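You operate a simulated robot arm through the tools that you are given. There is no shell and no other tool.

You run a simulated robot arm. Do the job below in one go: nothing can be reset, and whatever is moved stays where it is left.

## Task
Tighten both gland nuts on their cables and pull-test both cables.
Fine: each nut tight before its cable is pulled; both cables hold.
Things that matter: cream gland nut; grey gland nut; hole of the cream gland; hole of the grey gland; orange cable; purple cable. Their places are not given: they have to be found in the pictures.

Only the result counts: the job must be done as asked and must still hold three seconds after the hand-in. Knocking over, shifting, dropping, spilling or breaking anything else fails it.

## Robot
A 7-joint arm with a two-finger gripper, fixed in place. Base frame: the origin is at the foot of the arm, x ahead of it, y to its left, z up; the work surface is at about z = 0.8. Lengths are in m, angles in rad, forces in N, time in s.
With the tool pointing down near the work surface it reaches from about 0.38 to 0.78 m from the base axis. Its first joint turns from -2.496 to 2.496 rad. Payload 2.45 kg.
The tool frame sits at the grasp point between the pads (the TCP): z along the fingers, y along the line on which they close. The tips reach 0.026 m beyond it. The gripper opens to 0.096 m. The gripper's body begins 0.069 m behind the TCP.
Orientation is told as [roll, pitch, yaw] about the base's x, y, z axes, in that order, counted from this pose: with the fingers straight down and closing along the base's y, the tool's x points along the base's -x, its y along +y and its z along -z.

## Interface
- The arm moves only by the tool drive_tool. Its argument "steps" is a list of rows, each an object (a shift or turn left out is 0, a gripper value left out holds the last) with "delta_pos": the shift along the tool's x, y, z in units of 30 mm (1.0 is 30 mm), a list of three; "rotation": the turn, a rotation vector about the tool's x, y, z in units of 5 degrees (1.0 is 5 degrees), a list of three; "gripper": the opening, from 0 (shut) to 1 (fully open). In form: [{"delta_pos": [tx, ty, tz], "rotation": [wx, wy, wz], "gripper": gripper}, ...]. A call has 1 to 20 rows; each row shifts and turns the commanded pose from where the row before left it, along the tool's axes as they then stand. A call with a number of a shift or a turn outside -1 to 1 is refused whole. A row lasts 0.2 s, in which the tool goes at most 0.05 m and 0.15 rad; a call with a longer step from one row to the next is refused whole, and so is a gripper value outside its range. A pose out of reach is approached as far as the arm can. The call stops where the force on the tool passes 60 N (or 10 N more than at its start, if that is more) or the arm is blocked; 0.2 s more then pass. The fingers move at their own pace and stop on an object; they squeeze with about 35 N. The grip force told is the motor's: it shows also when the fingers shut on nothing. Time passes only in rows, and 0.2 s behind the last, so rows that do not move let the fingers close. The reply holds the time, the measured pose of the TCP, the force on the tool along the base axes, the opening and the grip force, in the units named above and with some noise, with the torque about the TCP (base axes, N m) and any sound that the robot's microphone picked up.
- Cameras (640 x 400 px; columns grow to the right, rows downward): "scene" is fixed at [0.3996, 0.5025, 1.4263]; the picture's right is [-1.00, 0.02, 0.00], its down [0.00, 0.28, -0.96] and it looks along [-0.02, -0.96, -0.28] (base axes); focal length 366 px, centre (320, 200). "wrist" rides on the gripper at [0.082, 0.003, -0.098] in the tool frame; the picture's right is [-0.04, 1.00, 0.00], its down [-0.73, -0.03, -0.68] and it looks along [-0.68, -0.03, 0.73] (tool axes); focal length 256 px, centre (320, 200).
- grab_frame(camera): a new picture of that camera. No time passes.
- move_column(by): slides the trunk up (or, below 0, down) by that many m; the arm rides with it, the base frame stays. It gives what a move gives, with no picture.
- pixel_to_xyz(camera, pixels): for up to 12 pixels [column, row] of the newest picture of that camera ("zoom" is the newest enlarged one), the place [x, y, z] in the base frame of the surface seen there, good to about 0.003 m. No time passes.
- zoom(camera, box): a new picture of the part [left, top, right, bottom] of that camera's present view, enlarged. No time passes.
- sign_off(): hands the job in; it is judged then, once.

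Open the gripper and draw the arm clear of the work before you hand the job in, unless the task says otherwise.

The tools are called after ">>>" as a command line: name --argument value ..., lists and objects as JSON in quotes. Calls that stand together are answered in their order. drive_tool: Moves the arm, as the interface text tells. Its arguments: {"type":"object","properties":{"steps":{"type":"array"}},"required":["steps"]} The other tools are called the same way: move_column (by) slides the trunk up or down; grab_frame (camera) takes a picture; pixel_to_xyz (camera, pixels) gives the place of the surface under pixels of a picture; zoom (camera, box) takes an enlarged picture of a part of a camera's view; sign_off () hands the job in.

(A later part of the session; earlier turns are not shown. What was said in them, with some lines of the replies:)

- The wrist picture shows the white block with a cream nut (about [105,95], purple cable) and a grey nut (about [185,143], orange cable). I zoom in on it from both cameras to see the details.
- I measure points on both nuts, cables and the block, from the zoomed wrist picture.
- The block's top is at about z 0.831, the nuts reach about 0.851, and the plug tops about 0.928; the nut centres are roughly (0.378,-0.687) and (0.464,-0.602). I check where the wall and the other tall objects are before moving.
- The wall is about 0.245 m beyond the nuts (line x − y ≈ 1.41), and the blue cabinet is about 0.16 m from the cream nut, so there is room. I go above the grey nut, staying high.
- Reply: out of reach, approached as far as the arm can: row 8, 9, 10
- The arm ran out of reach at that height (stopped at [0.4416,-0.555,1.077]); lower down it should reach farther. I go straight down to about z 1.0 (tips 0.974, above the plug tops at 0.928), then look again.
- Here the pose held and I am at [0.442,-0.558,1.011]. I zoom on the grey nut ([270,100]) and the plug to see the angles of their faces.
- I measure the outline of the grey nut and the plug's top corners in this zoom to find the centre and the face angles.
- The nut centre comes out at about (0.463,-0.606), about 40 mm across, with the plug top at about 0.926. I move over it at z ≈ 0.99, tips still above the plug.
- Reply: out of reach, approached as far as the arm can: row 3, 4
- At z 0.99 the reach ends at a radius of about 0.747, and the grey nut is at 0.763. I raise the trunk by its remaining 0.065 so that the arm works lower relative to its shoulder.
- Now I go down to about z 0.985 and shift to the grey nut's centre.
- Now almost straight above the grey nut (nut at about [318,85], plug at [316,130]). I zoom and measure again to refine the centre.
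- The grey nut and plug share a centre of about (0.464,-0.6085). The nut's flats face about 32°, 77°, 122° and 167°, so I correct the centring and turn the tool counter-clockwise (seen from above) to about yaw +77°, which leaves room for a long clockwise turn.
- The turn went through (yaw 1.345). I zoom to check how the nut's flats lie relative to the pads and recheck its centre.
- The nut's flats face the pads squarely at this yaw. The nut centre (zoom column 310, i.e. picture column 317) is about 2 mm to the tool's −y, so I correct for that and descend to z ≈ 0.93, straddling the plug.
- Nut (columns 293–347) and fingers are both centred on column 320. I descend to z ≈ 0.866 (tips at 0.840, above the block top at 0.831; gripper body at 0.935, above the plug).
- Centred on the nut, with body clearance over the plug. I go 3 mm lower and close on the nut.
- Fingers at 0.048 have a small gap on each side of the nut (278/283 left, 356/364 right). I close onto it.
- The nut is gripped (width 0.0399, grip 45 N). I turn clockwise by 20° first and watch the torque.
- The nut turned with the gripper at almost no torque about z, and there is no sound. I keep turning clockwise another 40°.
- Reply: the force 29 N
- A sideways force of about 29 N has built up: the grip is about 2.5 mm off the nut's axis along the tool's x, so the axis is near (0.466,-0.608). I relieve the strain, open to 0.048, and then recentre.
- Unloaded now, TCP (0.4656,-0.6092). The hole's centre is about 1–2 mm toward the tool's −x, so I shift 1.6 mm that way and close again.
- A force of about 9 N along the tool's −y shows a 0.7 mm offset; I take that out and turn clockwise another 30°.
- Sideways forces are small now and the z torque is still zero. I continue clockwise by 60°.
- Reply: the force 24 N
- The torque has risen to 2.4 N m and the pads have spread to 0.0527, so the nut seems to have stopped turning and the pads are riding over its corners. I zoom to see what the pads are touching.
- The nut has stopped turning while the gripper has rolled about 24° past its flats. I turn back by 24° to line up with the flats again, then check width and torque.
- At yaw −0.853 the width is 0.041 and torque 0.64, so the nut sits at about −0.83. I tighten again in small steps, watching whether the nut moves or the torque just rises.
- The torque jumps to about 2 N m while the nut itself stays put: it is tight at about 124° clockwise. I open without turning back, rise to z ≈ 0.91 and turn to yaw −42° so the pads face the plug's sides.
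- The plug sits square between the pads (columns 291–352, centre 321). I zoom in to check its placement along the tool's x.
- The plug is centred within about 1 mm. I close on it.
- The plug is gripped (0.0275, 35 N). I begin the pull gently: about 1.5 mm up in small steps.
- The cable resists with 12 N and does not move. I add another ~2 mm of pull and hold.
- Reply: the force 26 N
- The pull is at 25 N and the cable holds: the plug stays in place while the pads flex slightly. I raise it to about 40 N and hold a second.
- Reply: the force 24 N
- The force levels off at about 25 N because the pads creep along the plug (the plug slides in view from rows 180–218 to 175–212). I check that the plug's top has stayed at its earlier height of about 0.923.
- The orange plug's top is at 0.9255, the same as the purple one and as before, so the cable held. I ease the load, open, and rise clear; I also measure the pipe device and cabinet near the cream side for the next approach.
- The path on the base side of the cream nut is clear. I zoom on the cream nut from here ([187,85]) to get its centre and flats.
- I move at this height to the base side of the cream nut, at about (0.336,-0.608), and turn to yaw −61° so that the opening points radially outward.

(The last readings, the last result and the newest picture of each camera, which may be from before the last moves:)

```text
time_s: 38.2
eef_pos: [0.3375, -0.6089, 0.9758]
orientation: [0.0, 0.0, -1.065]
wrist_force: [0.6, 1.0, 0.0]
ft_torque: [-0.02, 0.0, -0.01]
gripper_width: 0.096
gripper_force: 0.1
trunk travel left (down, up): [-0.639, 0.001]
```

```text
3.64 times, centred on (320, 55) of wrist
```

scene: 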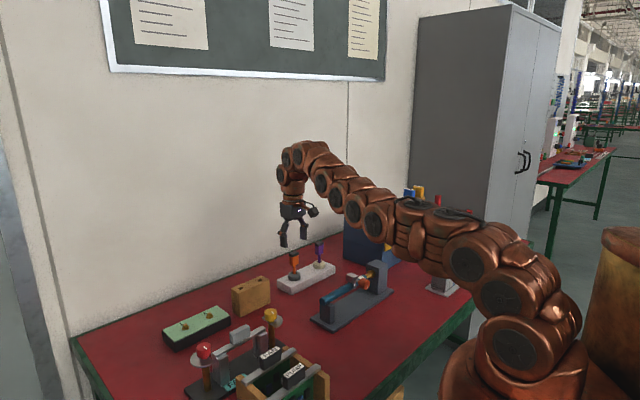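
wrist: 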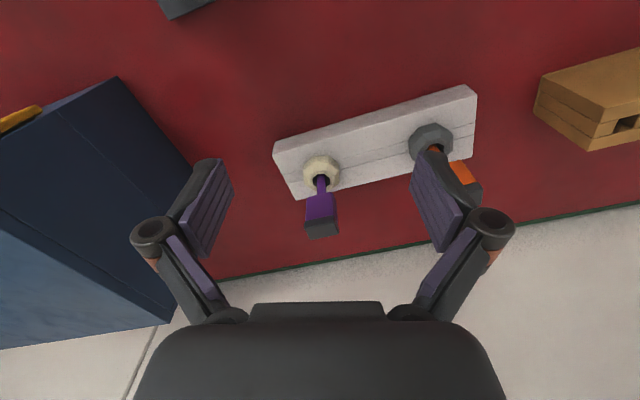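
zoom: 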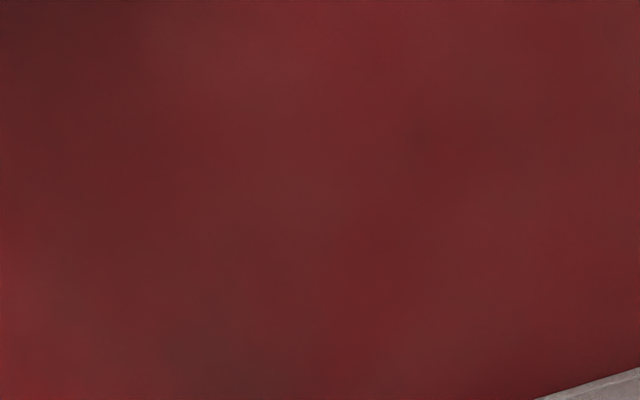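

The cream nut ([321,170]) and plug ([321,212]) lie straight ahead between the fingers. I zoom and measure the nut.

>>> zoom --camera "wrist" --box '[265, 130, 375, 250]'

>>> pixel_to_xyz --camera "wrist" --pixels '[[309, 223], [336, 221], [312, 235], [336, 233], [322, 228], [314, 157], [329, 158], [338, 170], [304, 170], [321, 181], [336, 180], [320, 160]]'

```text
3.33 times, centred on (320, 190) of wrist
```

zoom: 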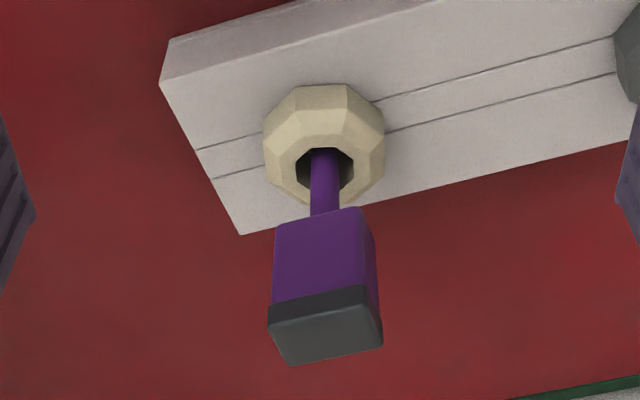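

```text
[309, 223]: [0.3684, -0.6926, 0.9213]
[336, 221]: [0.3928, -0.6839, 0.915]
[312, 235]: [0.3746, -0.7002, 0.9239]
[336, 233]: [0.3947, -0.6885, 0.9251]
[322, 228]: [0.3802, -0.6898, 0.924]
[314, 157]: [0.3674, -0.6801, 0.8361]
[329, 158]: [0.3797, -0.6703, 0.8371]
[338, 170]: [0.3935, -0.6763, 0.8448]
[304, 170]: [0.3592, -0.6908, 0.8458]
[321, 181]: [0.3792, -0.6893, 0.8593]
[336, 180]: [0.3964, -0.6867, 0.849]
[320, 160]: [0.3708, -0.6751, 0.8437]
```

The cream nut's centre is about (0.381,-0.692), radius about 0.79, at the edge of reach, and the plug stands directly above it. I descend here to z ≈ 0.88 (tips 0.854, above the nut tops; body 0.949, above the plug tops) and then slide outward with the fingers straddling the cable.

>>> drive_tool --steps '[{"delta_pos": [0, 0, 0.7], "gripper": 0.85}, {"delta_pos": [0, 0, 0.7]}, {"delta_pos": [0, 0, 0.7]}, {"delta_pos": [0, 0, 0.7]}, {"delta_pos": [0, 0, 0.4]}, {"delta_pos": [0, 0, 0]}]'

>>> grab_frame --camera "wrist"

>>> zoom --camera "scene" --box '[260, 200, 380, 310]'

```text
time_s: 39.6
eef_pos: [0.3373, -0.609, 0.8796]
orientation: [0.0, 0.001, -1.063]
wrist_force: [-0.9, -0.8, -0.2]
ft_torque: [0.01, 0.05, -0.01]
gripper_width: 0.0814
gripper_force: 0.1
trunk travel left (down, up): [-0.639, 0.001]
```

```text
taken
```

wrist: 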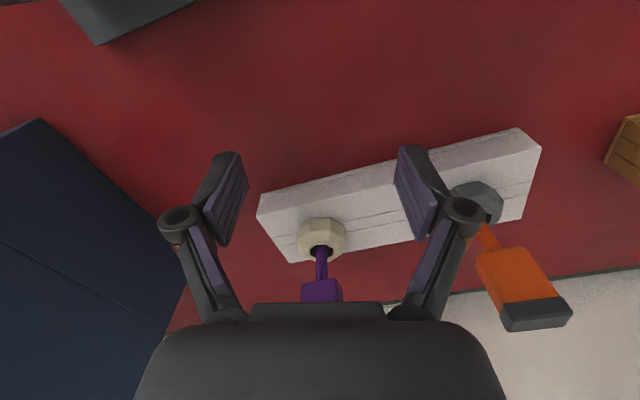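

```text
3.64 times, centred on (320, 255) of scene
```

zoom: 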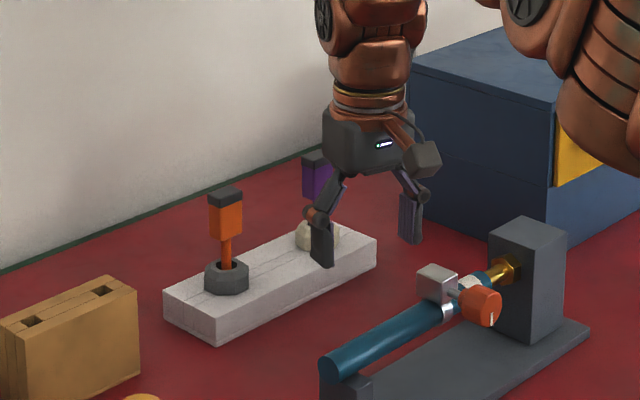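

The purple cable is centred between the fingers at column 321. I slide outward 50 mm first and check the clearance to the orange plug.

>>> drive_tool --steps '[{"delta_pos": [-0.55, -0.013, 0]}, {"delta_pos": [-0.55, -0.013, 0]}, {"delta_pos": [-0.55, -0.013, 0]}, {"delta_pos": [0, 0, 0]}]'

>>> grab_frame --camera "wrist"

>>> zoom --camera "scene" --box '[260, 200, 380, 310]'

```text
time_s: 40.6
eef_pos: [0.3608, -0.6524, 0.8804]
orientation: [0.0, 0.0, -1.064]
wrist_force: [1.1, -0.2, -0.2]
ft_torque: [0.02, -0.05, -0.01]
gripper_width: 0.0818
gripper_force: 0.1
trunk travel left (down, up): [-0.639, 0.001]
```

```text
taken
```

wrist: 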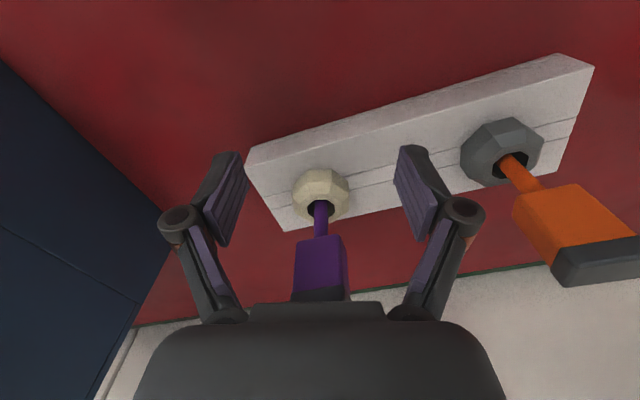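

```text
3.64 times, centred on (320, 255) of scene
```

zoom: 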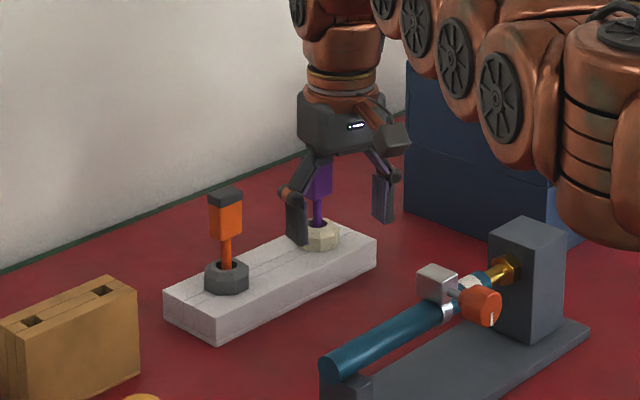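

Clearance is good. I slide the remaining 44 mm outward, with a 1 mm sideways correction.

>>> drive_tool --steps '[{"delta_pos": [-0.5, -0.013, 0]}, {"delta_pos": [-0.5, -0.013, 0]}, {"delta_pos": [-0.48, -0.013, 0]}, {"delta_pos": [0, 0, 0]}]'

>>> grab_frame --camera "wrist"

>>> zoom --camera "scene" --box '[260, 200, 380, 310]'

```text
time_s: 41.6
eef_pos: [0.3723, -0.6737, 0.8836]
orientation: [0.0, 0.0, -1.065]
wrist_force: [-0.6, 0.6, -0.5]
ft_torque: [0.02, -0.03, 0.0]
gripper_width: 0.0813
gripper_force: 0.1
out of reach, approached as far as the arm can: row 2, 3
trunk travel left (down, up): [-0.639, 0.001]
```

```text
taken
```

wrist: 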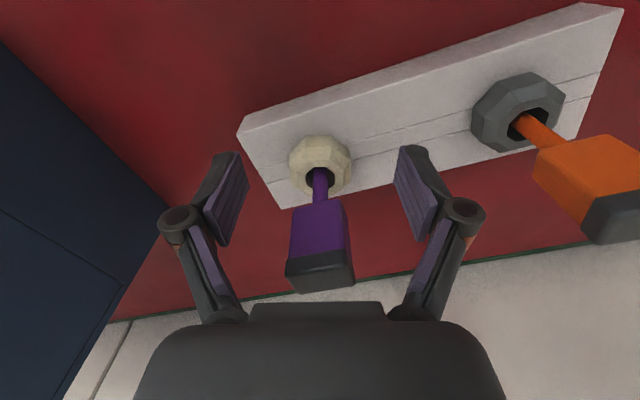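

```text
3.64 times, centred on (320, 255) of scene
```

zoom: 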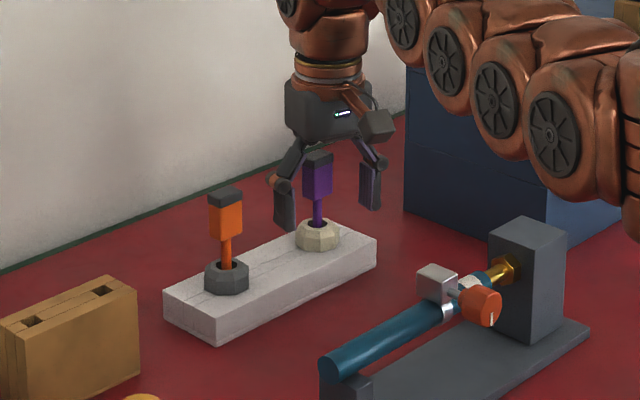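

The arm stops at radius 0.770 here, about 2 cm short of the cream nut with the tool vertical. Tilting the fingers outward about the closing axis lets the wrist stay closer, so I tilt by 8° and move another 15 mm outward.

>>> drive_tool --steps '[{"rotation": [0, -0.8, 0]}, {"rotation": [0, -0.8, 0]}, {"delta_pos": [-0.25, 0, 0.035]}, {"delta_pos": [-0.25, 0, 0.035]}, {"delta_pos": [0, 0, 0]}]'

>>> grab_frame --camera "wrist"

>>> zoom --camera "scene" --box '[260, 200, 380, 310]'

```text
time_s: 42.8
eef_pos: [0.379, -0.6868, 0.8817]
orientation: [0.0, -0.137, -1.065]
wrist_force: [-0.6, -1.3, 0.5]
ft_torque: [0.01, 0.01, 0.01]
gripper_width: 0.0818
gripper_force: 0.1
trunk travel left (down, up): [-0.639, 0.001]
```

```text
taken
```

wrist: 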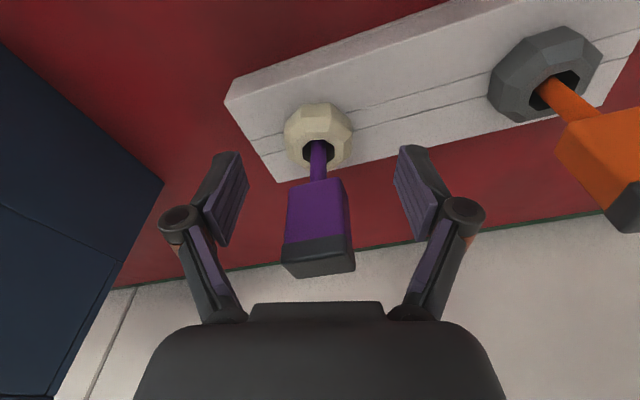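

```text
3.64 times, centred on (320, 255) of scene
```

zoom: 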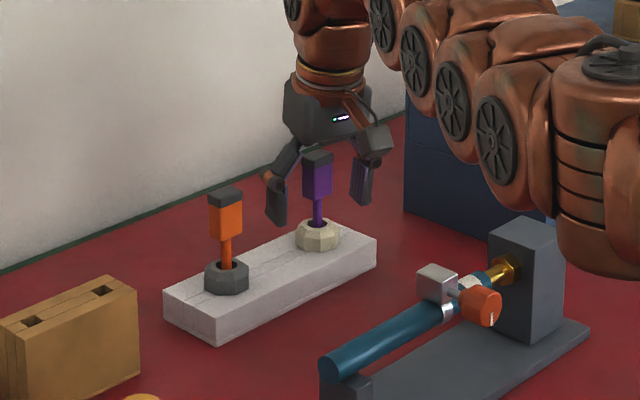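

With an 8° tilt, radius 0.784 is reached with no out-of-reach report. I zoom and measure the cream nut from here.

>>> zoom --camera "wrist" --box '[260, 80, 380, 200]'

>>> pixel_to_xyz --camera "zoom" --pixels '[[250, 115], [320, 110], [380, 170], [372, 230], [238, 200], [250, 240], [310, 130], [300, 250], [260, 150], [365, 150]]'

```text
3.33 times, centred on (320, 140) of wrist
```

zoom: 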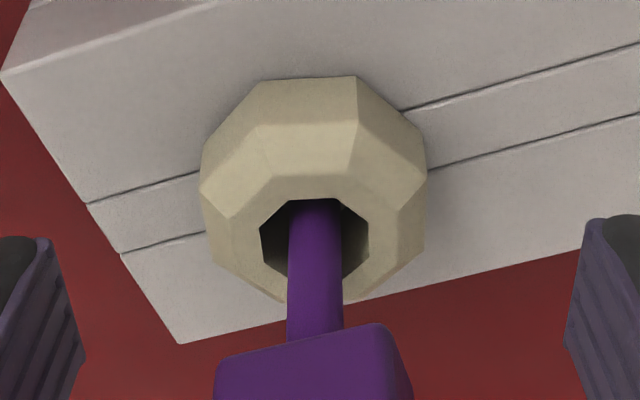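

```text
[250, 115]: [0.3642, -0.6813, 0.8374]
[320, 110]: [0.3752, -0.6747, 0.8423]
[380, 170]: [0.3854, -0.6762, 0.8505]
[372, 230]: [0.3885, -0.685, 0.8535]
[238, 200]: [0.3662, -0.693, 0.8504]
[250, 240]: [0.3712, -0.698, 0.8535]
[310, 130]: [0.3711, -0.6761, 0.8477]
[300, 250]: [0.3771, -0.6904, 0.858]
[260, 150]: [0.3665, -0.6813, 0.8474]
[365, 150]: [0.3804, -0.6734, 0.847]
```

The cream nut's axis is at radius ≈ 0.790 and 1 mm to the tool's −y. I correct that, reduce the tilt to about 6.3°, and lower to z ≈ 0.864 with the fingers still open, to test whether the pose is reachable.

>>> drive_tool --steps '[{"rotation": [0, 0.3, 0]}, {"delta_pos": [-0.013, -0.011, 0.2]}, {"delta_pos": [-0.013, -0.011, 0.2]}, {"delta_pos": [-0.012, -0.011, 0.2]}, {"delta_pos": [0, 0, 0]}]'

>>> grab_frame --camera "wrist"

```text
time_s: 44.0
eef_pos: [0.3798, -0.6916, 0.8658]
orientation: [0.001, -0.112, -1.064]
wrist_force: [-0.5, -0.4, -0.1]
ft_torque: [-0.01, 0.0, 0.01]
gripper_width: 0.0818
gripper_force: 0.1
trunk travel left (down, up): [-0.639, 0.001]
```

```text
taken
```

wrist: 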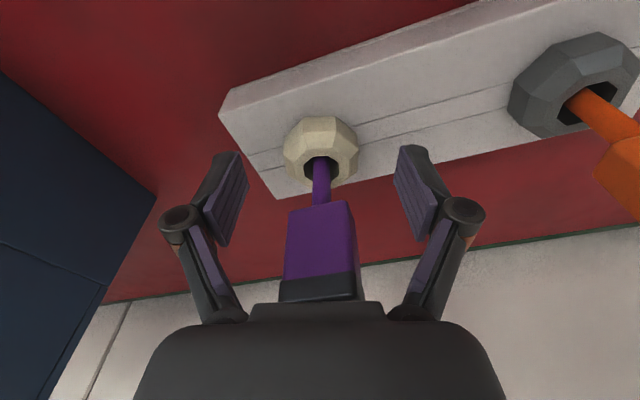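

Reachable without complaint at 6.4° tilt and radius 0.789. I try reducing the tilt to about 4.5°, because a smaller tilt makes turning the nut cleaner.

>>> drive_tool --steps '[{"rotation": [0, 0.2, 0]}, {"rotation": [0, 0.18, 0]}, {"delta_pos": [0, 0, 0]}]'

```text
time_s: 44.8
eef_pos: [0.3795, -0.6912, 0.8667]
orientation: [0.0, -0.079, -1.065]
wrist_force: [0.2, -0.8, -0.4]
ft_torque: [0.02, -0.05, 0.04]
gripper_width: 0.0814
gripper_force: 0.0
trunk travel left (down, up): [-0.639, 0.001]
```

Still reachable at 4.5°. I try another 1.5° less.

>>> drive_tool --steps '[{"rotation": [0, 0.3, 0]}, {"delta_pos": [0, 0, 0]}]'

```text
time_s: 45.4
eef_pos: [0.38, -0.6869, 0.8665]
orientation: [0.0, -0.054, -1.066]
wrist_force: [-1.0, 0.0, 0.1]
ft_torque: [-0.03, 0.0, 0.01]
gripper_width: 0.0819
gripper_force: 0.1
out of reach, approached as far as the arm can: row 1
trunk travel left (down, up): [-0.639, 0.001]
```

At 3° it falls short, so about 5° is what is needed. I set the tilt to 5°, restore the centring, and go to z ≈ 0.8635.

>>> drive_tool --steps '[{"rotation": [0, -0.38, 0]}, {"delta_pos": [-0.108, -0.06, 0.11]}, {"delta_pos": [0, 0, 0]}]'

>>> zoom --camera "wrist" --box '[220, 100, 420, 320]'

```text
time_s: 46.2
eef_pos: [0.38, -0.6905, 0.8632]
orientation: [0.0, -0.088, -1.063]
wrist_force: [-0.4, 0.7, -0.4]
ft_torque: [-0.01, 0.01, 0.02]
gripper_width: 0.0816
gripper_force: 0.0
trunk travel left (down, up): [-0.639, 0.001]
```

```text
1.82 times, centred on (320, 210) of wrist
```

zoom: 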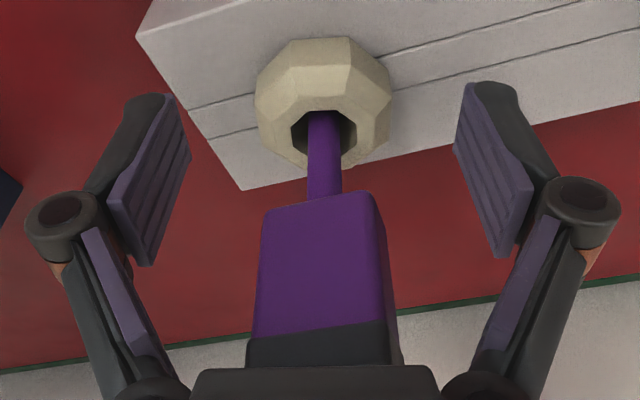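

Centred at 5° tilt. The nut's flats (by analogy with the grey one) should face about −9°/81°, so I turn the open gripper clockwise 38° about its own axis to close along −9°.

>>> drive_tool --steps '[{"rotation": [0, 0, 1]}, {"rotation": [0, 0, 1]}, {"rotation": [0, 0, 1]}, {"rotation": [0, 0, 1]}, {"rotation": [0, 0, 1]}, {"rotation": [0, 0, 1]}, {"rotation": [0, 0, 1]}, {"rotation": [0, 0, 0.6]}, {"delta_pos": [0, 0, 0]}]'

>>> grab_frame --camera "wrist"

>>> zoom --camera "scene" --box '[260, 200, 380, 310]'

```text
time_s: 48.2
eef_pos: [0.3785, -0.6906, 0.8616]
orientation: [0.056, -0.069, -1.729]
wrist_force: [-0.1, -0.1, 0.3]
ft_torque: [0.03, 0.02, -0.02]
gripper_width: 0.0818
gripper_force: 0.1
trunk travel left (down, up): [-0.639, 0.001]
```

```text
taken
```

wrist: 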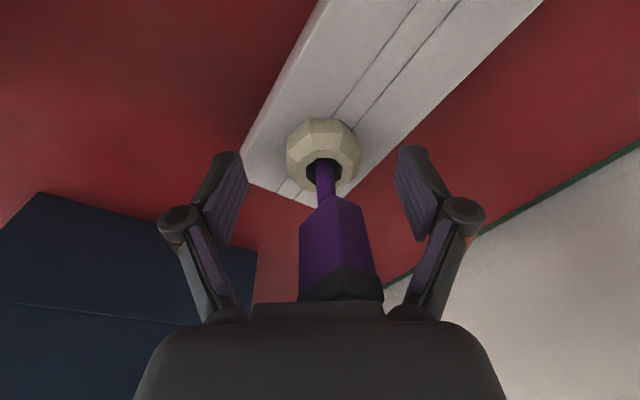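

```text
3.64 times, centred on (320, 255) of scene
```

zoom: 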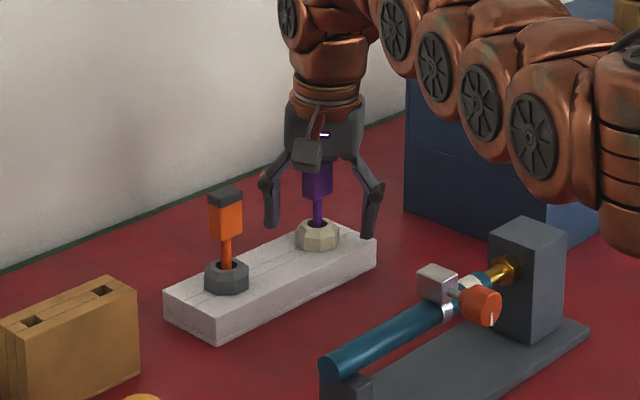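

The turn is fine (yaw −99°). The nut (columns 287–360) is about 1.8 mm toward the tool's +y; I shift by that amount and zoom to check the flats.

>>> drive_tool --steps '[{"delta_pos": [0, 0.058, 0]}, {"gripper": 0.65}, {"delta_pos": [0, 0, 0]}]'

>>> zoom --camera "wrist" --box '[240, 100, 400, 220]'

```text
time_s: 49.0
eef_pos: [0.38, -0.692, 0.8646]
orientation: [0.055, -0.067, -1.729]
wrist_force: [1.0, 0.3, 0.2]
ft_torque: [0.0, -0.01, -0.03]
gripper_width: 0.0623
gripper_force: 0.1
trunk travel left (down, up): [-0.639, 0.001]
```

```text
3.33 times, centred on (320, 160) of wrist
```

zoom: 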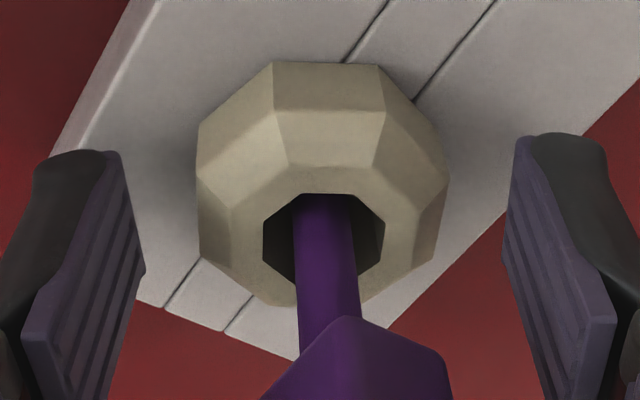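

The octagon's flats face the pads and it is centred (nut 196–449, pads 145–503 in the zoom). I close in two stages to see the width.

>>> drive_tool --steps '[{"gripper": 0.55}, {"delta_pos": [0, 0, 0]}, {"gripper": 0.35}, {"delta_pos": [0, 0, 0]}, {"delta_pos": [0, 0, 0]}]'

>>> zoom --camera "wrist" --box '[220, 100, 420, 320]'

```text
time_s: 50.2
eef_pos: [0.381, -0.6898, 0.8638]
orientation: [0.054, -0.067, -1.731]
wrist_force: [1.1, 0.4, 0.8]
ft_torque: [0.11, 0.24, 0.03]
gripper_width: 0.0403
gripper_force: 44.9
trunk travel left (down, up): [-0.639, 0.001]
```

```text
1.82 times, centred on (320, 210) of wrist
```

zoom: 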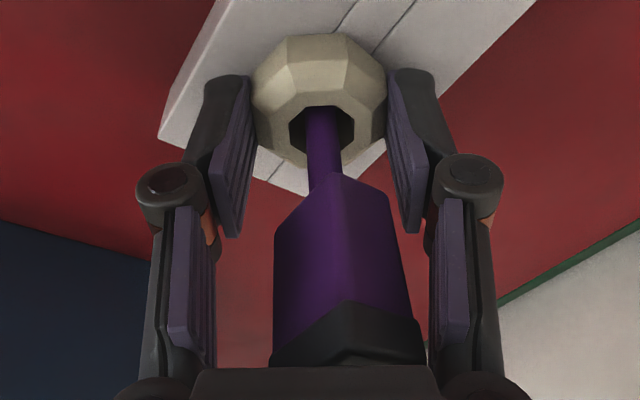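

Gripped flush on the flats (width 0.0403, 45 N, small side forces). I turn clockwise 15° and check the forces.

>>> drive_tool --steps '[{"rotation": [0, 0, 1], "gripper": 0}, {"rotation": [0, 0, 1]}, {"rotation": [0, 0, 1]}]'

>>> zoom --camera "wrist" --box '[220, 100, 420, 320]'

```text
time_s: 51.0
eef_pos: [0.3791, -0.6904, 0.8636]
orientation: [0.07, -0.053, -1.993]
wrist_force: [4.6, -3.5, 2.3]
ft_torque: [-1.05, 0.97, 0.0]
gripper_width: 0.0403
gripper_force: 44.9
trunk travel left (down, up): [-0.639, 0.001]
```

```text
1.82 times, centred on (320, 210) of wrist
```

zoom: 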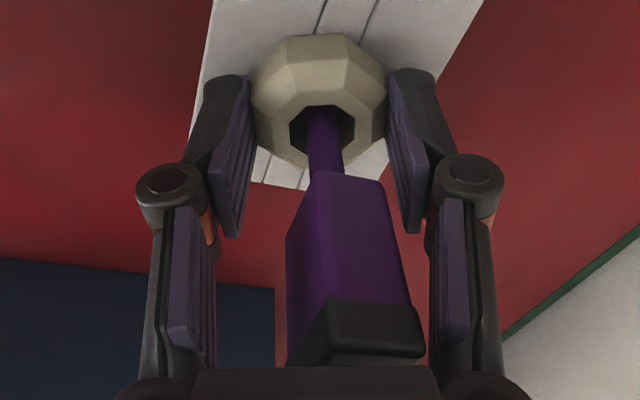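

The nut follows with no z torque, and the plug still has clearance from the right finger. I turn another 17°.

>>> drive_tool --steps '[{"rotation": [0, 0, 1]}, {"rotation": [0, 0, 1]}, {"rotation": [0, 0, 1]}, {"rotation": [0, 0, 0.4]}]'

>>> zoom --camera "wrist" --box '[220, 100, 420, 320]'

```text
time_s: 52.0
eef_pos: [0.3811, -0.6895, 0.8622]
orientation: [0.083, -0.03, -2.287]
wrist_force: [6.4, -5.2, 3.3]
ft_torque: [-0.84, 1.15, 0.02]
gripper_width: 0.0408
gripper_force: 44.8
trunk travel left (down, up): [-0.639, 0.001]
```

```text
1.82 times, centred on (320, 210) of wrist
```

zoom: 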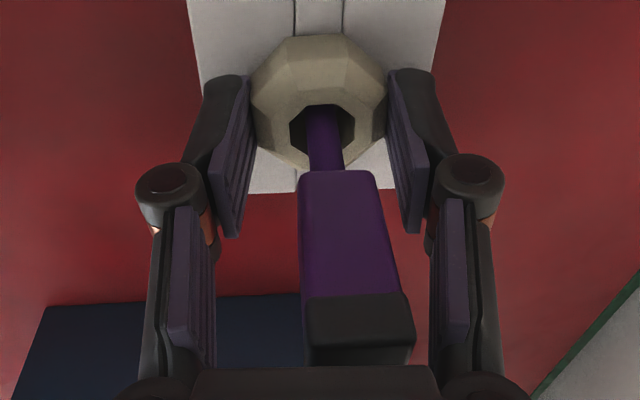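

There is still room (plug edge 410, finger 430 in the zoom), so I turn 20° more.

>>> drive_tool --steps '[{"rotation": [0, 0, 1]}, {"rotation": [0, 0, 1]}, {"rotation": [0, 0, 1]}, {"rotation": [0, 0, 1]}]'

>>> zoom --camera "wrist" --box '[220, 100, 420, 320]'

```text
time_s: 53.0
eef_pos: [0.3809, -0.6909, 0.8634]
orientation: [0.087, 0.0, -2.637]
wrist_force: [6.4, -5.4, 4.8]
ft_torque: [-0.4, 1.21, 0.02]
gripper_width: 0.0408
gripper_force: 45.0
trunk travel left (down, up): [-0.639, 0.001]
```

```text
1.82 times, centred on (320, 210) of wrist
```

zoom: 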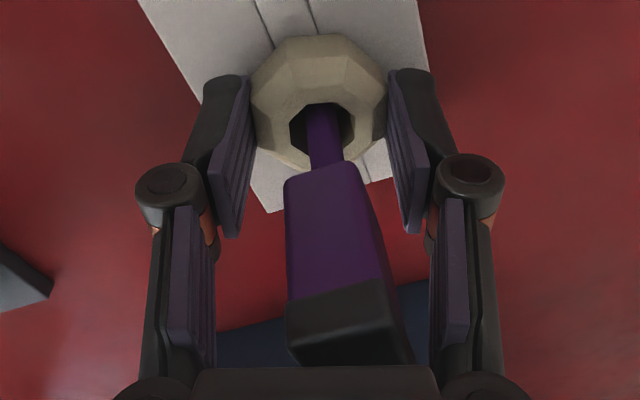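

Turned 52° so far with little force. I open to 0.07, turn back 90° to yaw −61° (the nut stays) and check alignment before gripping again.

>>> drive_tool --steps '[{"gripper": 0.72}, {"delta_pos": [0, 0, 0]}, {"delta_pos": [0, 0, 0]}, {"rotation": [0, 0, -1]}, {"rotation": [0, 0, -1]}, {"rotation": [0, 0, -1]}, {"rotation": [0, 0, -1]}, {"rotation": [0, 0, -1]}, {"rotation": [0, 0, -1]}, {"rotation": [0, 0, -1]}, {"rotation": [0, 0, -1]}, {"rotation": [0, 0, -1]}, {"rotation": [0, 0, -1]}, {"rotation": [0, 0, -1]}, {"rotation": [0, 0, -1]}, {"rotation": [0, 0, -1]}, {"rotation": [0, 0, -1]}, {"rotation": [0, 0, -1]}, {"rotation": [0, 0, -1]}, {"rotation": [0, 0, -1]}]'

>>> drive_tool --steps '[{"rotation": [0, 0, -1]}, {"delta_pos": [0, 0, 0]}]'

>>> zoom --camera "wrist" --box '[240, 100, 400, 220]'

```text
time_s: 57.2
eef_pos: [0.3804, -0.6904, 0.8632]
orientation: [0.007, -0.087, -1.15]
wrist_force: [0.7, 0.1, -0.2]
ft_torque: [0.0, -0.01, -0.04]
gripper_width: 0.0691
gripper_force: 0.1
trunk travel left (down, up): [-0.639, 0.001]
```

```text
time_s: 57.8
eef_pos: [0.3808, -0.6917, 0.8637]
orientation: [-0.001, -0.088, -1.064]
wrist_force: [-0.2, 0.2, -0.3]
ft_torque: [0.02, -0.01, 0.04]
gripper_width: 0.0691
gripper_force: 0.1
trunk travel left (down, up): [-0.639, 0.001]
```

```text
3.33 times, centred on (320, 160) of wrist
```

zoom: 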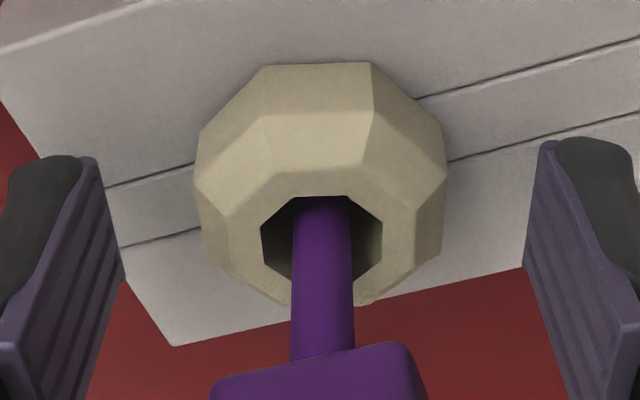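

Flats are lined up and centred again. I close and then turn clockwise 35°.

>>> drive_tool --steps '[{"delta_pos": [0, -0.02, 0], "gripper": 0.35}, {"delta_pos": [0, 0, 0]}, {"delta_pos": [0, 0, 0]}, {"delta_pos": [0, 0, 0], "gripper": 0}]'

>>> drive_tool --steps '[{"rotation": [0, 0, 1]}, {"rotation": [0, 0, 1]}, {"rotation": [0, 0, 1]}, {"rotation": [0, 0, 1]}, {"rotation": [0, 0, 1]}, {"rotation": [0, 0, 1]}, {"rotation": [0, 0, 1]}]'

>>> zoom --camera "wrist" --box '[220, 100, 420, 320]'

```text
time_s: 58.8
eef_pos: [0.3808, -0.6917, 0.8631]
orientation: [0.0, -0.089, -1.063]
wrist_force: [2.7, 2.0, 1.6]
ft_torque: [0.25, -0.07, -0.02]
gripper_width: 0.04
gripper_force: 45.7
trunk travel left (down, up): [-0.639, 0.001]
```

```text
time_s: 60.4
eef_pos: [0.3811, -0.6922, 0.8625]
orientation: [0.051, -0.071, -1.677]
wrist_force: [6.8, 3.1, -1.8]
ft_torque: [-1.04, 0.7, 0.03]
gripper_width: 0.04
gripper_force: 45.1
trunk travel left (down, up): [-0.639, 0.001]
```

```text
1.82 times, centred on (320, 210) of wrist
```

zoom: 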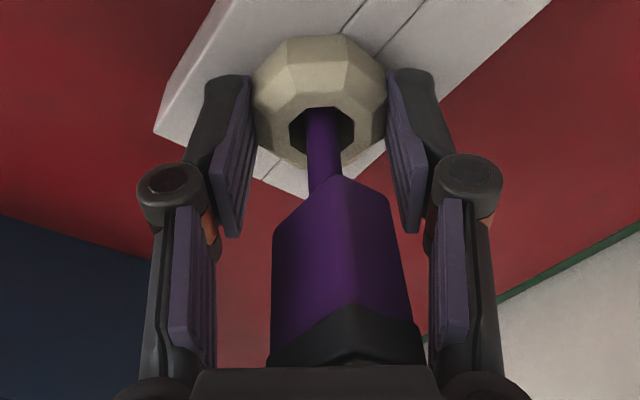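

Total 87°, still free. I keep going in 15° portions, watching the z torque.

>>> drive_tool --steps '[{"rotation": [0, 0, 1]}, {"rotation": [0, 0, 1]}, {"rotation": [0, 0, 1]}]'

>>> drive_tool --steps '[{"rotation": [0, 0, 1]}, {"rotation": [0, 0, 1]}, {"rotation": [0, 0, 1]}]'

```text
time_s: 61.2
eef_pos: [0.3811, -0.6904, 0.8621]
orientation: [0.067, -0.057, -1.939]
wrist_force: [8.4, 5.8, -1.8]
ft_torque: [-0.82, 0.88, 0.01]
gripper_width: 0.0401
gripper_force: 45.3
trunk travel left (down, up): [-0.639, 0.001]
```

```text
time_s: 62.0
eef_pos: [0.3806, -0.6898, 0.8628]
orientation: [0.079, -0.037, -2.201]
wrist_force: [9.7, 1.7, -2.3]
ft_torque: [-0.75, 0.96, -0.05]
gripper_width: 0.0404
gripper_force: 45.1
trunk travel left (down, up): [-0.639, 0.001]
```

117° turned in total and still free. I go on in smaller portions.

>>> drive_tool --steps '[{"rotation": [0, 0, 1]}, {"rotation": [0, 0, 1]}]'

>>> drive_tool --steps '[{"rotation": [0, 0, 1]}, {"rotation": [0, 0, 1]}]'

```text
time_s: 62.6
eef_pos: [0.3815, -0.6908, 0.8627]
orientation: [0.083, -0.021, -2.374]
wrist_force: [7.1, 0.9, -1.1]
ft_torque: [-0.21, 0.8, 0.89]
gripper_width: 0.0399
gripper_force: 45.2
trunk travel left (down, up): [-0.639, 0.001]
```

```text
time_s: 63.2
eef_pos: [0.3802, -0.6917, 0.8617]
orientation: [0.087, -0.005, -2.55]
wrist_force: [7.3, -3.7, 0.6]
ft_torque: [-0.04, 0.42, 2.22]
gripper_width: 0.0441
gripper_force: 45.5
trunk travel left (down, up): [-0.639, 0.001]
```

At about 125° the z torque rises to 2.2 N m and the pads begin to ride up: the cream nut is tight, like the grey one. I press 5° further to be sure, and look.

>>> drive_tool --steps '[{"rotation": [0, 0, 0.5]}, {"rotation": [0, 0, 0.5]}, {"delta_pos": [0, 0, 0]}]'

>>> zoom --camera "wrist" --box '[220, 100, 420, 320]'

```text
time_s: 64.0
eef_pos: [0.3818, -0.6914, 0.8626]
orientation: [0.086, 0.0, -2.635]
wrist_force: [8.3, -3.8, -0.6]
ft_torque: [0.1, 0.47, 2.41]
gripper_width: 0.0471
gripper_force: 45.2
trunk travel left (down, up): [-0.639, 0.001]
```

```text
1.82 times, centred on (320, 210) of wrist
```

zoom: 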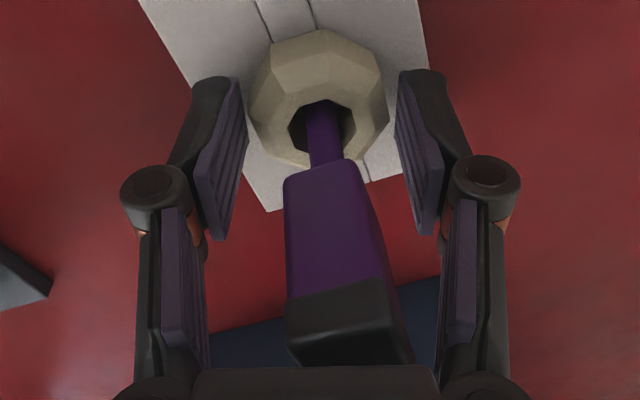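

The nut did not move under 2.4 N m, so it is tight. I open without turning back and swing the open gripper to yaw −42°, where the pads face the plug's sides.

>>> drive_tool --steps '[{"gripper": 0.75}, {"delta_pos": [0, 0, 0]}, {"delta_pos": [0, 0, 0]}, {"rotation": [0, 0, -1]}, {"rotation": [0, 0, -1]}, {"rotation": [0, 0, -1]}, {"rotation": [0, 0, -1]}, {"rotation": [0, 0, -1]}, {"rotation": [0, 0, -1]}, {"rotation": [0, 0, -1]}, {"rotation": [0, 0, -1]}, {"rotation": [0, 0, -1]}, {"rotation": [0, 0, -1]}, {"rotation": [0, 0, -1]}, {"rotation": [0, 0, -1]}, {"rotation": [0, 0, -1]}, {"rotation": [0, 0, -1]}, {"rotation": [0, 0, -1]}, {"rotation": [0, 0, -1]}, {"rotation": [0, 0, -1]}]'

>>> drive_tool --steps '[{"rotation": [0, 0, -1]}, {"rotation": [0, 0, -1]}, {"rotation": [0, 0, -1]}, {"rotation": [0, 0, -1]}, {"rotation": [0, 0, -0.8]}, {"delta_pos": [0, 0, 0]}]'

>>> grab_frame --camera "wrist"

```text
time_s: 68.2
eef_pos: [0.3799, -0.6917, 0.8629]
orientation: [0.007, -0.088, -1.15]
wrist_force: [-0.2, 0.3, -0.1]
ft_torque: [0.0, 0.03, 0.0]
gripper_width: 0.0721
gripper_force: 0.0
trunk travel left (down, up): [-0.639, 0.001]
```

```text
time_s: 69.6
eef_pos: [0.3788, -0.6915, 0.863]
orientation: [-0.031, -0.081, -0.731]
wrist_force: [0.0, -0.8, 0.0]
ft_torque: [0.0, -0.03, -0.01]
gripper_width: 0.0721
gripper_force: 0.1
trunk travel left (down, up): [-0.639, 0.001]
```

```text
taken
```

wrist: 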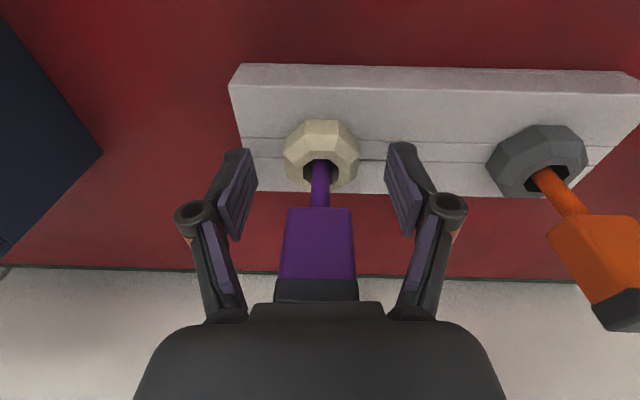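

The plug is square to the pads (columns 279–357). I cancel the slight sideways lean, increase the tilt about the closing axis to 8° for reach, and rise to z ≈ 0.907.

>>> drive_tool --steps '[{"rotation": [-0.17, -0.33, 0]}, {"rotation": [-0.16, -0.33, 0]}, {"delta_pos": [-0.07, 0, -0.5]}, {"delta_pos": [-0.07, 0, -0.5]}, {"delta_pos": [-0.065, 0, -0.46]}, {"delta_pos": [0, 0, 0]}]'

>>> grab_frame --camera "wrist"

```text
time_s: 71.0
eef_pos: [0.3807, -0.6912, 0.9079]
orientation: [-0.001, -0.138, -0.732]
wrist_force: [-0.1, 0.4, 0.8]
ft_torque: [0.0, -0.04, 0.02]
gripper_width: 0.0719
gripper_force: 0.0
trunk travel left (down, up): [-0.639, 0.001]
```

```text
taken
```

wrist: 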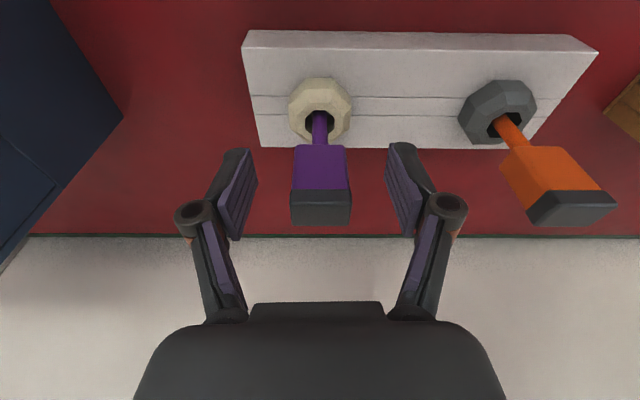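

Reached without complaint; the purple plug sits centred at column 321. I close on it.

>>> drive_tool --steps '[{"gripper": 0.4}, {"delta_pos": [0, 0, 0]}, {"delta_pos": [0, 0, 0]}, {"gripper": 0}, {"delta_pos": [0, 0, 0]}, {"delta_pos": [0, 0, 0]}]'

>>> grab_frame --camera "wrist"

```text
time_s: 72.4
eef_pos: [0.3799, -0.6914, 0.908]
orientation: [0.0, -0.14, -0.731]
wrist_force: [0.9, 0.9, 0.1]
ft_torque: [0.08, -0.03, -0.41]
gripper_width: 0.0277
gripper_force: 35.6
trunk travel left (down, up): [-0.639, 0.001]
```

```text
taken
```

wrist: 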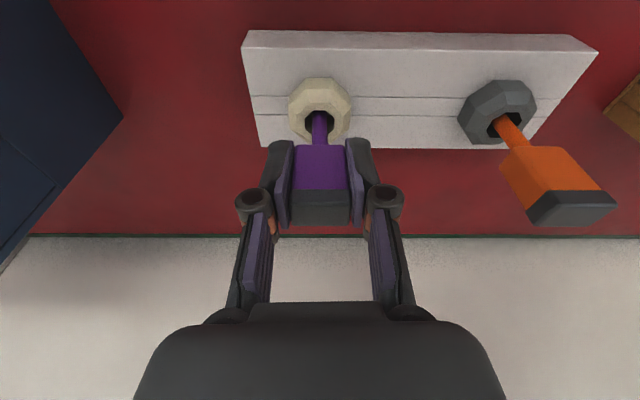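

The plug is gripped (0.0277, 35.6 N). I pull straight up gently, about 1.5 mm, then read the force.

>>> drive_tool --steps '[{"delta_pos": [-0.0035, 0, -0.025]}, {"delta_pos": [-0.0035, 0, -0.025]}]'

>>> drive_tool --steps '[{"delta_pos": [-0.005, 0, -0.035]}, {"delta_pos": [-0.005, 0, -0.035]}, {"delta_pos": [0, 0, 0]}, {"delta_pos": [0, 0, 0]}]'

>>> grab_frame --camera "wrist"

```text
time_s: 73.0
eef_pos: [0.3796, -0.6909, 0.9076]
orientation: [0.002, -0.137, -0.732]
wrist_force: [0.4, 1.8, -11.9]
ft_torque: [0.14, -0.02, -0.55]
gripper_width: 0.0277
gripper_force: 35.2
trunk travel left (down, up): [-0.639, 0.001]
```

```text
time_s: 74.0
eef_pos: [0.3802, -0.6906, 0.9091]
orientation: [0.002, -0.138, -0.731]
wrist_force: [-0.9, 3.2, -25.3]
ft_torque: [0.28, 0.12, -0.61]
gripper_width: 0.0273
gripper_force: 34.9
trunk travel left (down, up): [-0.639, 0.001]
```

```text
taken
```

wrist: 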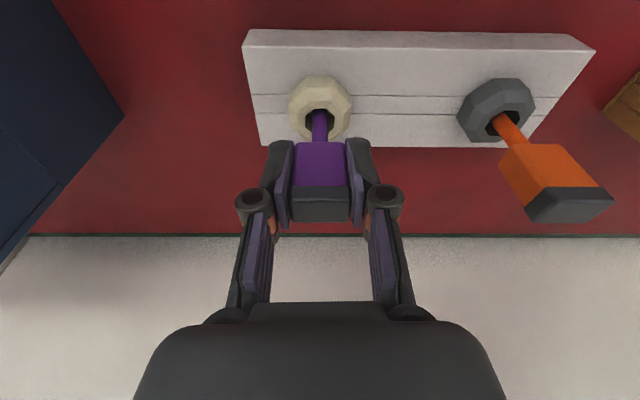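

The purple cable resists with 25 N and stays. I pull a little more and hold for a second, as with the orange one.

>>> drive_tool --steps '[{"delta_pos": [-0.0055, 0, -0.04]}, {"delta_pos": [-0.0055, 0, -0.04]}, {"delta_pos": [0, 0, 0]}, {"delta_pos": [0, 0, 0]}, {"delta_pos": [0, 0, 0]}]'

>>> grab_frame --camera "wrist"

>>> pixel_to_xyz --camera "wrist" --pixels '[[321, 203], [310, 208], [332, 208], [321, 213], [570, 205], [555, 212]]'

```text
time_s: 75.2
eef_pos: [0.3803, -0.6916, 0.913]
orientation: [0.003, -0.139, -0.731]
wrist_force: [1.2, 3.1, -24.4]
ft_torque: [0.16, -0.07, -0.65]
gripper_width: 0.0274
gripper_force: 35.0
trunk travel left (down, up): [-0.639, 0.001]
```

```text
taken
```

wrist: 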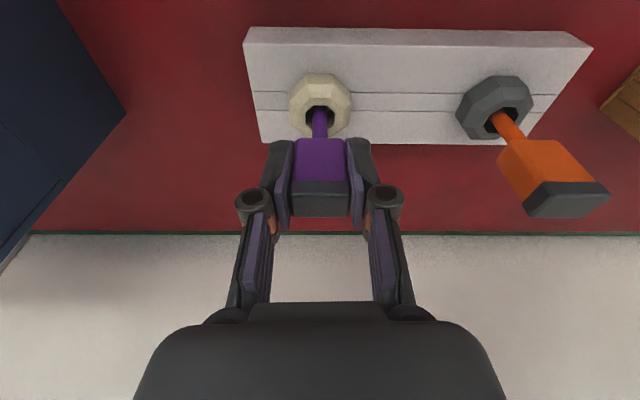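

```text
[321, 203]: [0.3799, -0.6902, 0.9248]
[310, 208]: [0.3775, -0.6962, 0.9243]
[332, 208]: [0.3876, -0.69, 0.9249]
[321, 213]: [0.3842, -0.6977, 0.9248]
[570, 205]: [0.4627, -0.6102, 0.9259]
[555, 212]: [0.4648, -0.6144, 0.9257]
```

Both plugs' tops are still at about 0.925, so the purple cable holds at 25 N too. I ease the load, open, and slide back toward the base side at the same height, clear of the plug.

>>> drive_tool --steps '[{"delta_pos": [0.008, 0, 0.06]}, {"gripper": 0.8}, {"delta_pos": [0, 0, 0]}, {"delta_pos": [0, 0, 0]}, {"delta_pos": [0.5, 0, -0.07]}, {"delta_pos": [0.6, 0, -0.084]}, {"delta_pos": [0.6, 0, -0.084]}, {"delta_pos": [0.6, 0, -0.084]}, {"delta_pos": [0, 0, 0]}]'

>>> grab_frame --camera "wrist"

>>> zoom --camera "scene" --box '[260, 200, 400, 310]'

```text
time_s: 77.2
eef_pos: [0.3277, -0.6438, 0.9112]
orientation: [0.001, -0.141, -0.729]
wrist_force: [0.4, 0.2, 0.4]
ft_torque: [0.01, -0.01, 0.0]
gripper_width: 0.0766
gripper_force: 0.0
trunk travel left (down, up): [-0.639, 0.001]
```

```text
taken
```

wrist: 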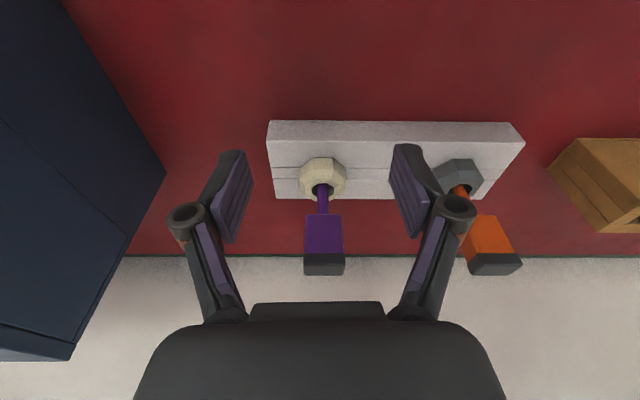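

```text
3.64 times, centred on (330, 255) of scene
```

zoom: 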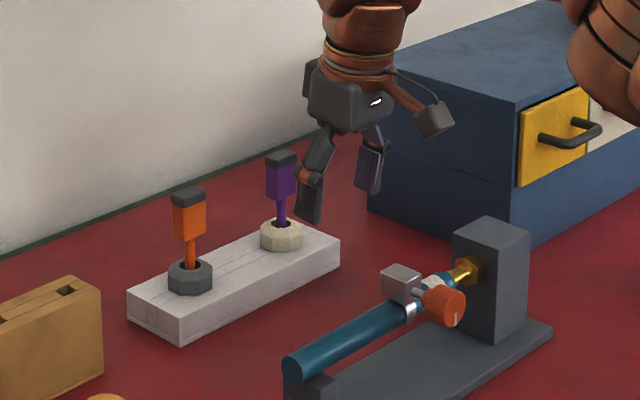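

The gripper is clear of both cables, which stand in place. I straighten the tool and rise well clear of the work.

>>> drive_tool --steps '[{"delta_pos": [0.4, 0, -0.6]}, {"delta_pos": [0.4, 0, -0.8]}, {"delta_pos": [0.3, 0, -0.9], "rotation": [0, 0.8, 0]}, {"delta_pos": [0.3, 0, -0.9], "rotation": [0, 0.8, 0]}, {"delta_pos": [0.3, 0, -0.9]}, {"delta_pos": [0.3, 0, -0.9], "gripper": 1}, {"delta_pos": [0.3, 0, -0.9]}, {"delta_pos": [0, 0, 0]}]'

>>> grab_frame --camera "scene"

>>> zoom --camera "scene" --box '[260, 220, 360, 310]'

>>> grab_frame --camera "wrist"

```text
time_s: 79.0
eef_pos: [0.269, -0.5914, 1.0847]
orientation: [0.0, 0.0, -0.731]
wrist_force: [0.6, 0.3, 0.0]
ft_torque: [0.0, -0.02, 0.01]
gripper_width: 0.0961
gripper_force: 0.0
trunk travel left (down, up): [-0.639, 0.001]
```

```text
taken
```

scene: 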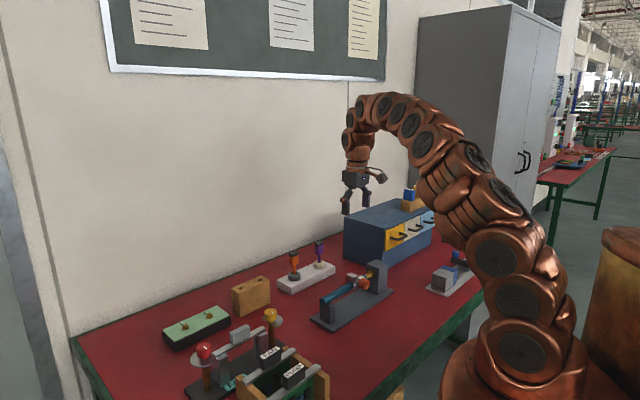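

```text
4.44 times, centred on (310, 265) of scene
```

zoom: 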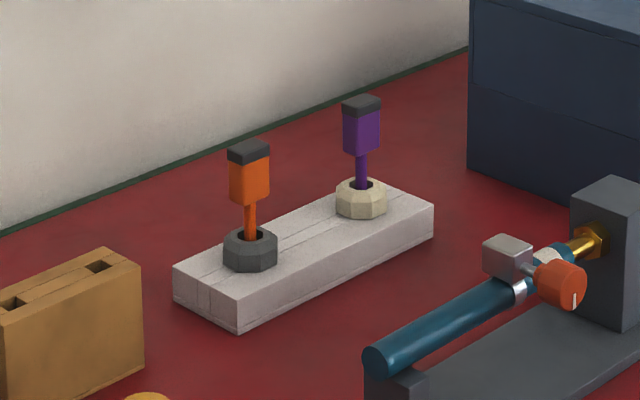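

```text
taken
```

wrist: 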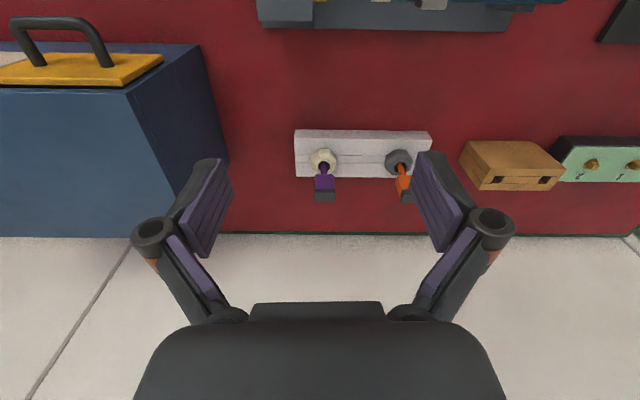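

The arm is clear, the gripper is open, and the block, nuts and both plugs look the same as at the start, apart from the nuts having been turned. Both nuts were tight (about 2.4 N m against the stop) before their cables were pulled at about 25 N, and both cables held. I hand the job in.

>>> sign_off

```text
The job is handed in.
```

Both gland nuts are tight, and both cables held their pull tests. I don't have the judge's result yet, only that the job was handed in.

| Gland | Nut turned clockwise | Peak torque at the stop | Cable pull | Result |
|---|---|---|---|---|
| Grey (orange cable) | about 124° | about 2.4 N m | about 25 N | held; top of plug still at z ≈ 0.925 |
| Cream (purple cable) | about 125° | about 2.4 N m | about 25 N | held; top of plug still at z ≈ 0.925 |

- **Order:** each nut was tight before its own cable was pulled.
- **Pull limit:** the pull levelled off at about 25 N because the gripper pads began to slip along the plugs. If the test calls for a harder pull than that, it hasn't been reached.
- **Surroundings:** in the last pictures nothing else on the table had moved. The gripper is open and the arm is well clear of the work.
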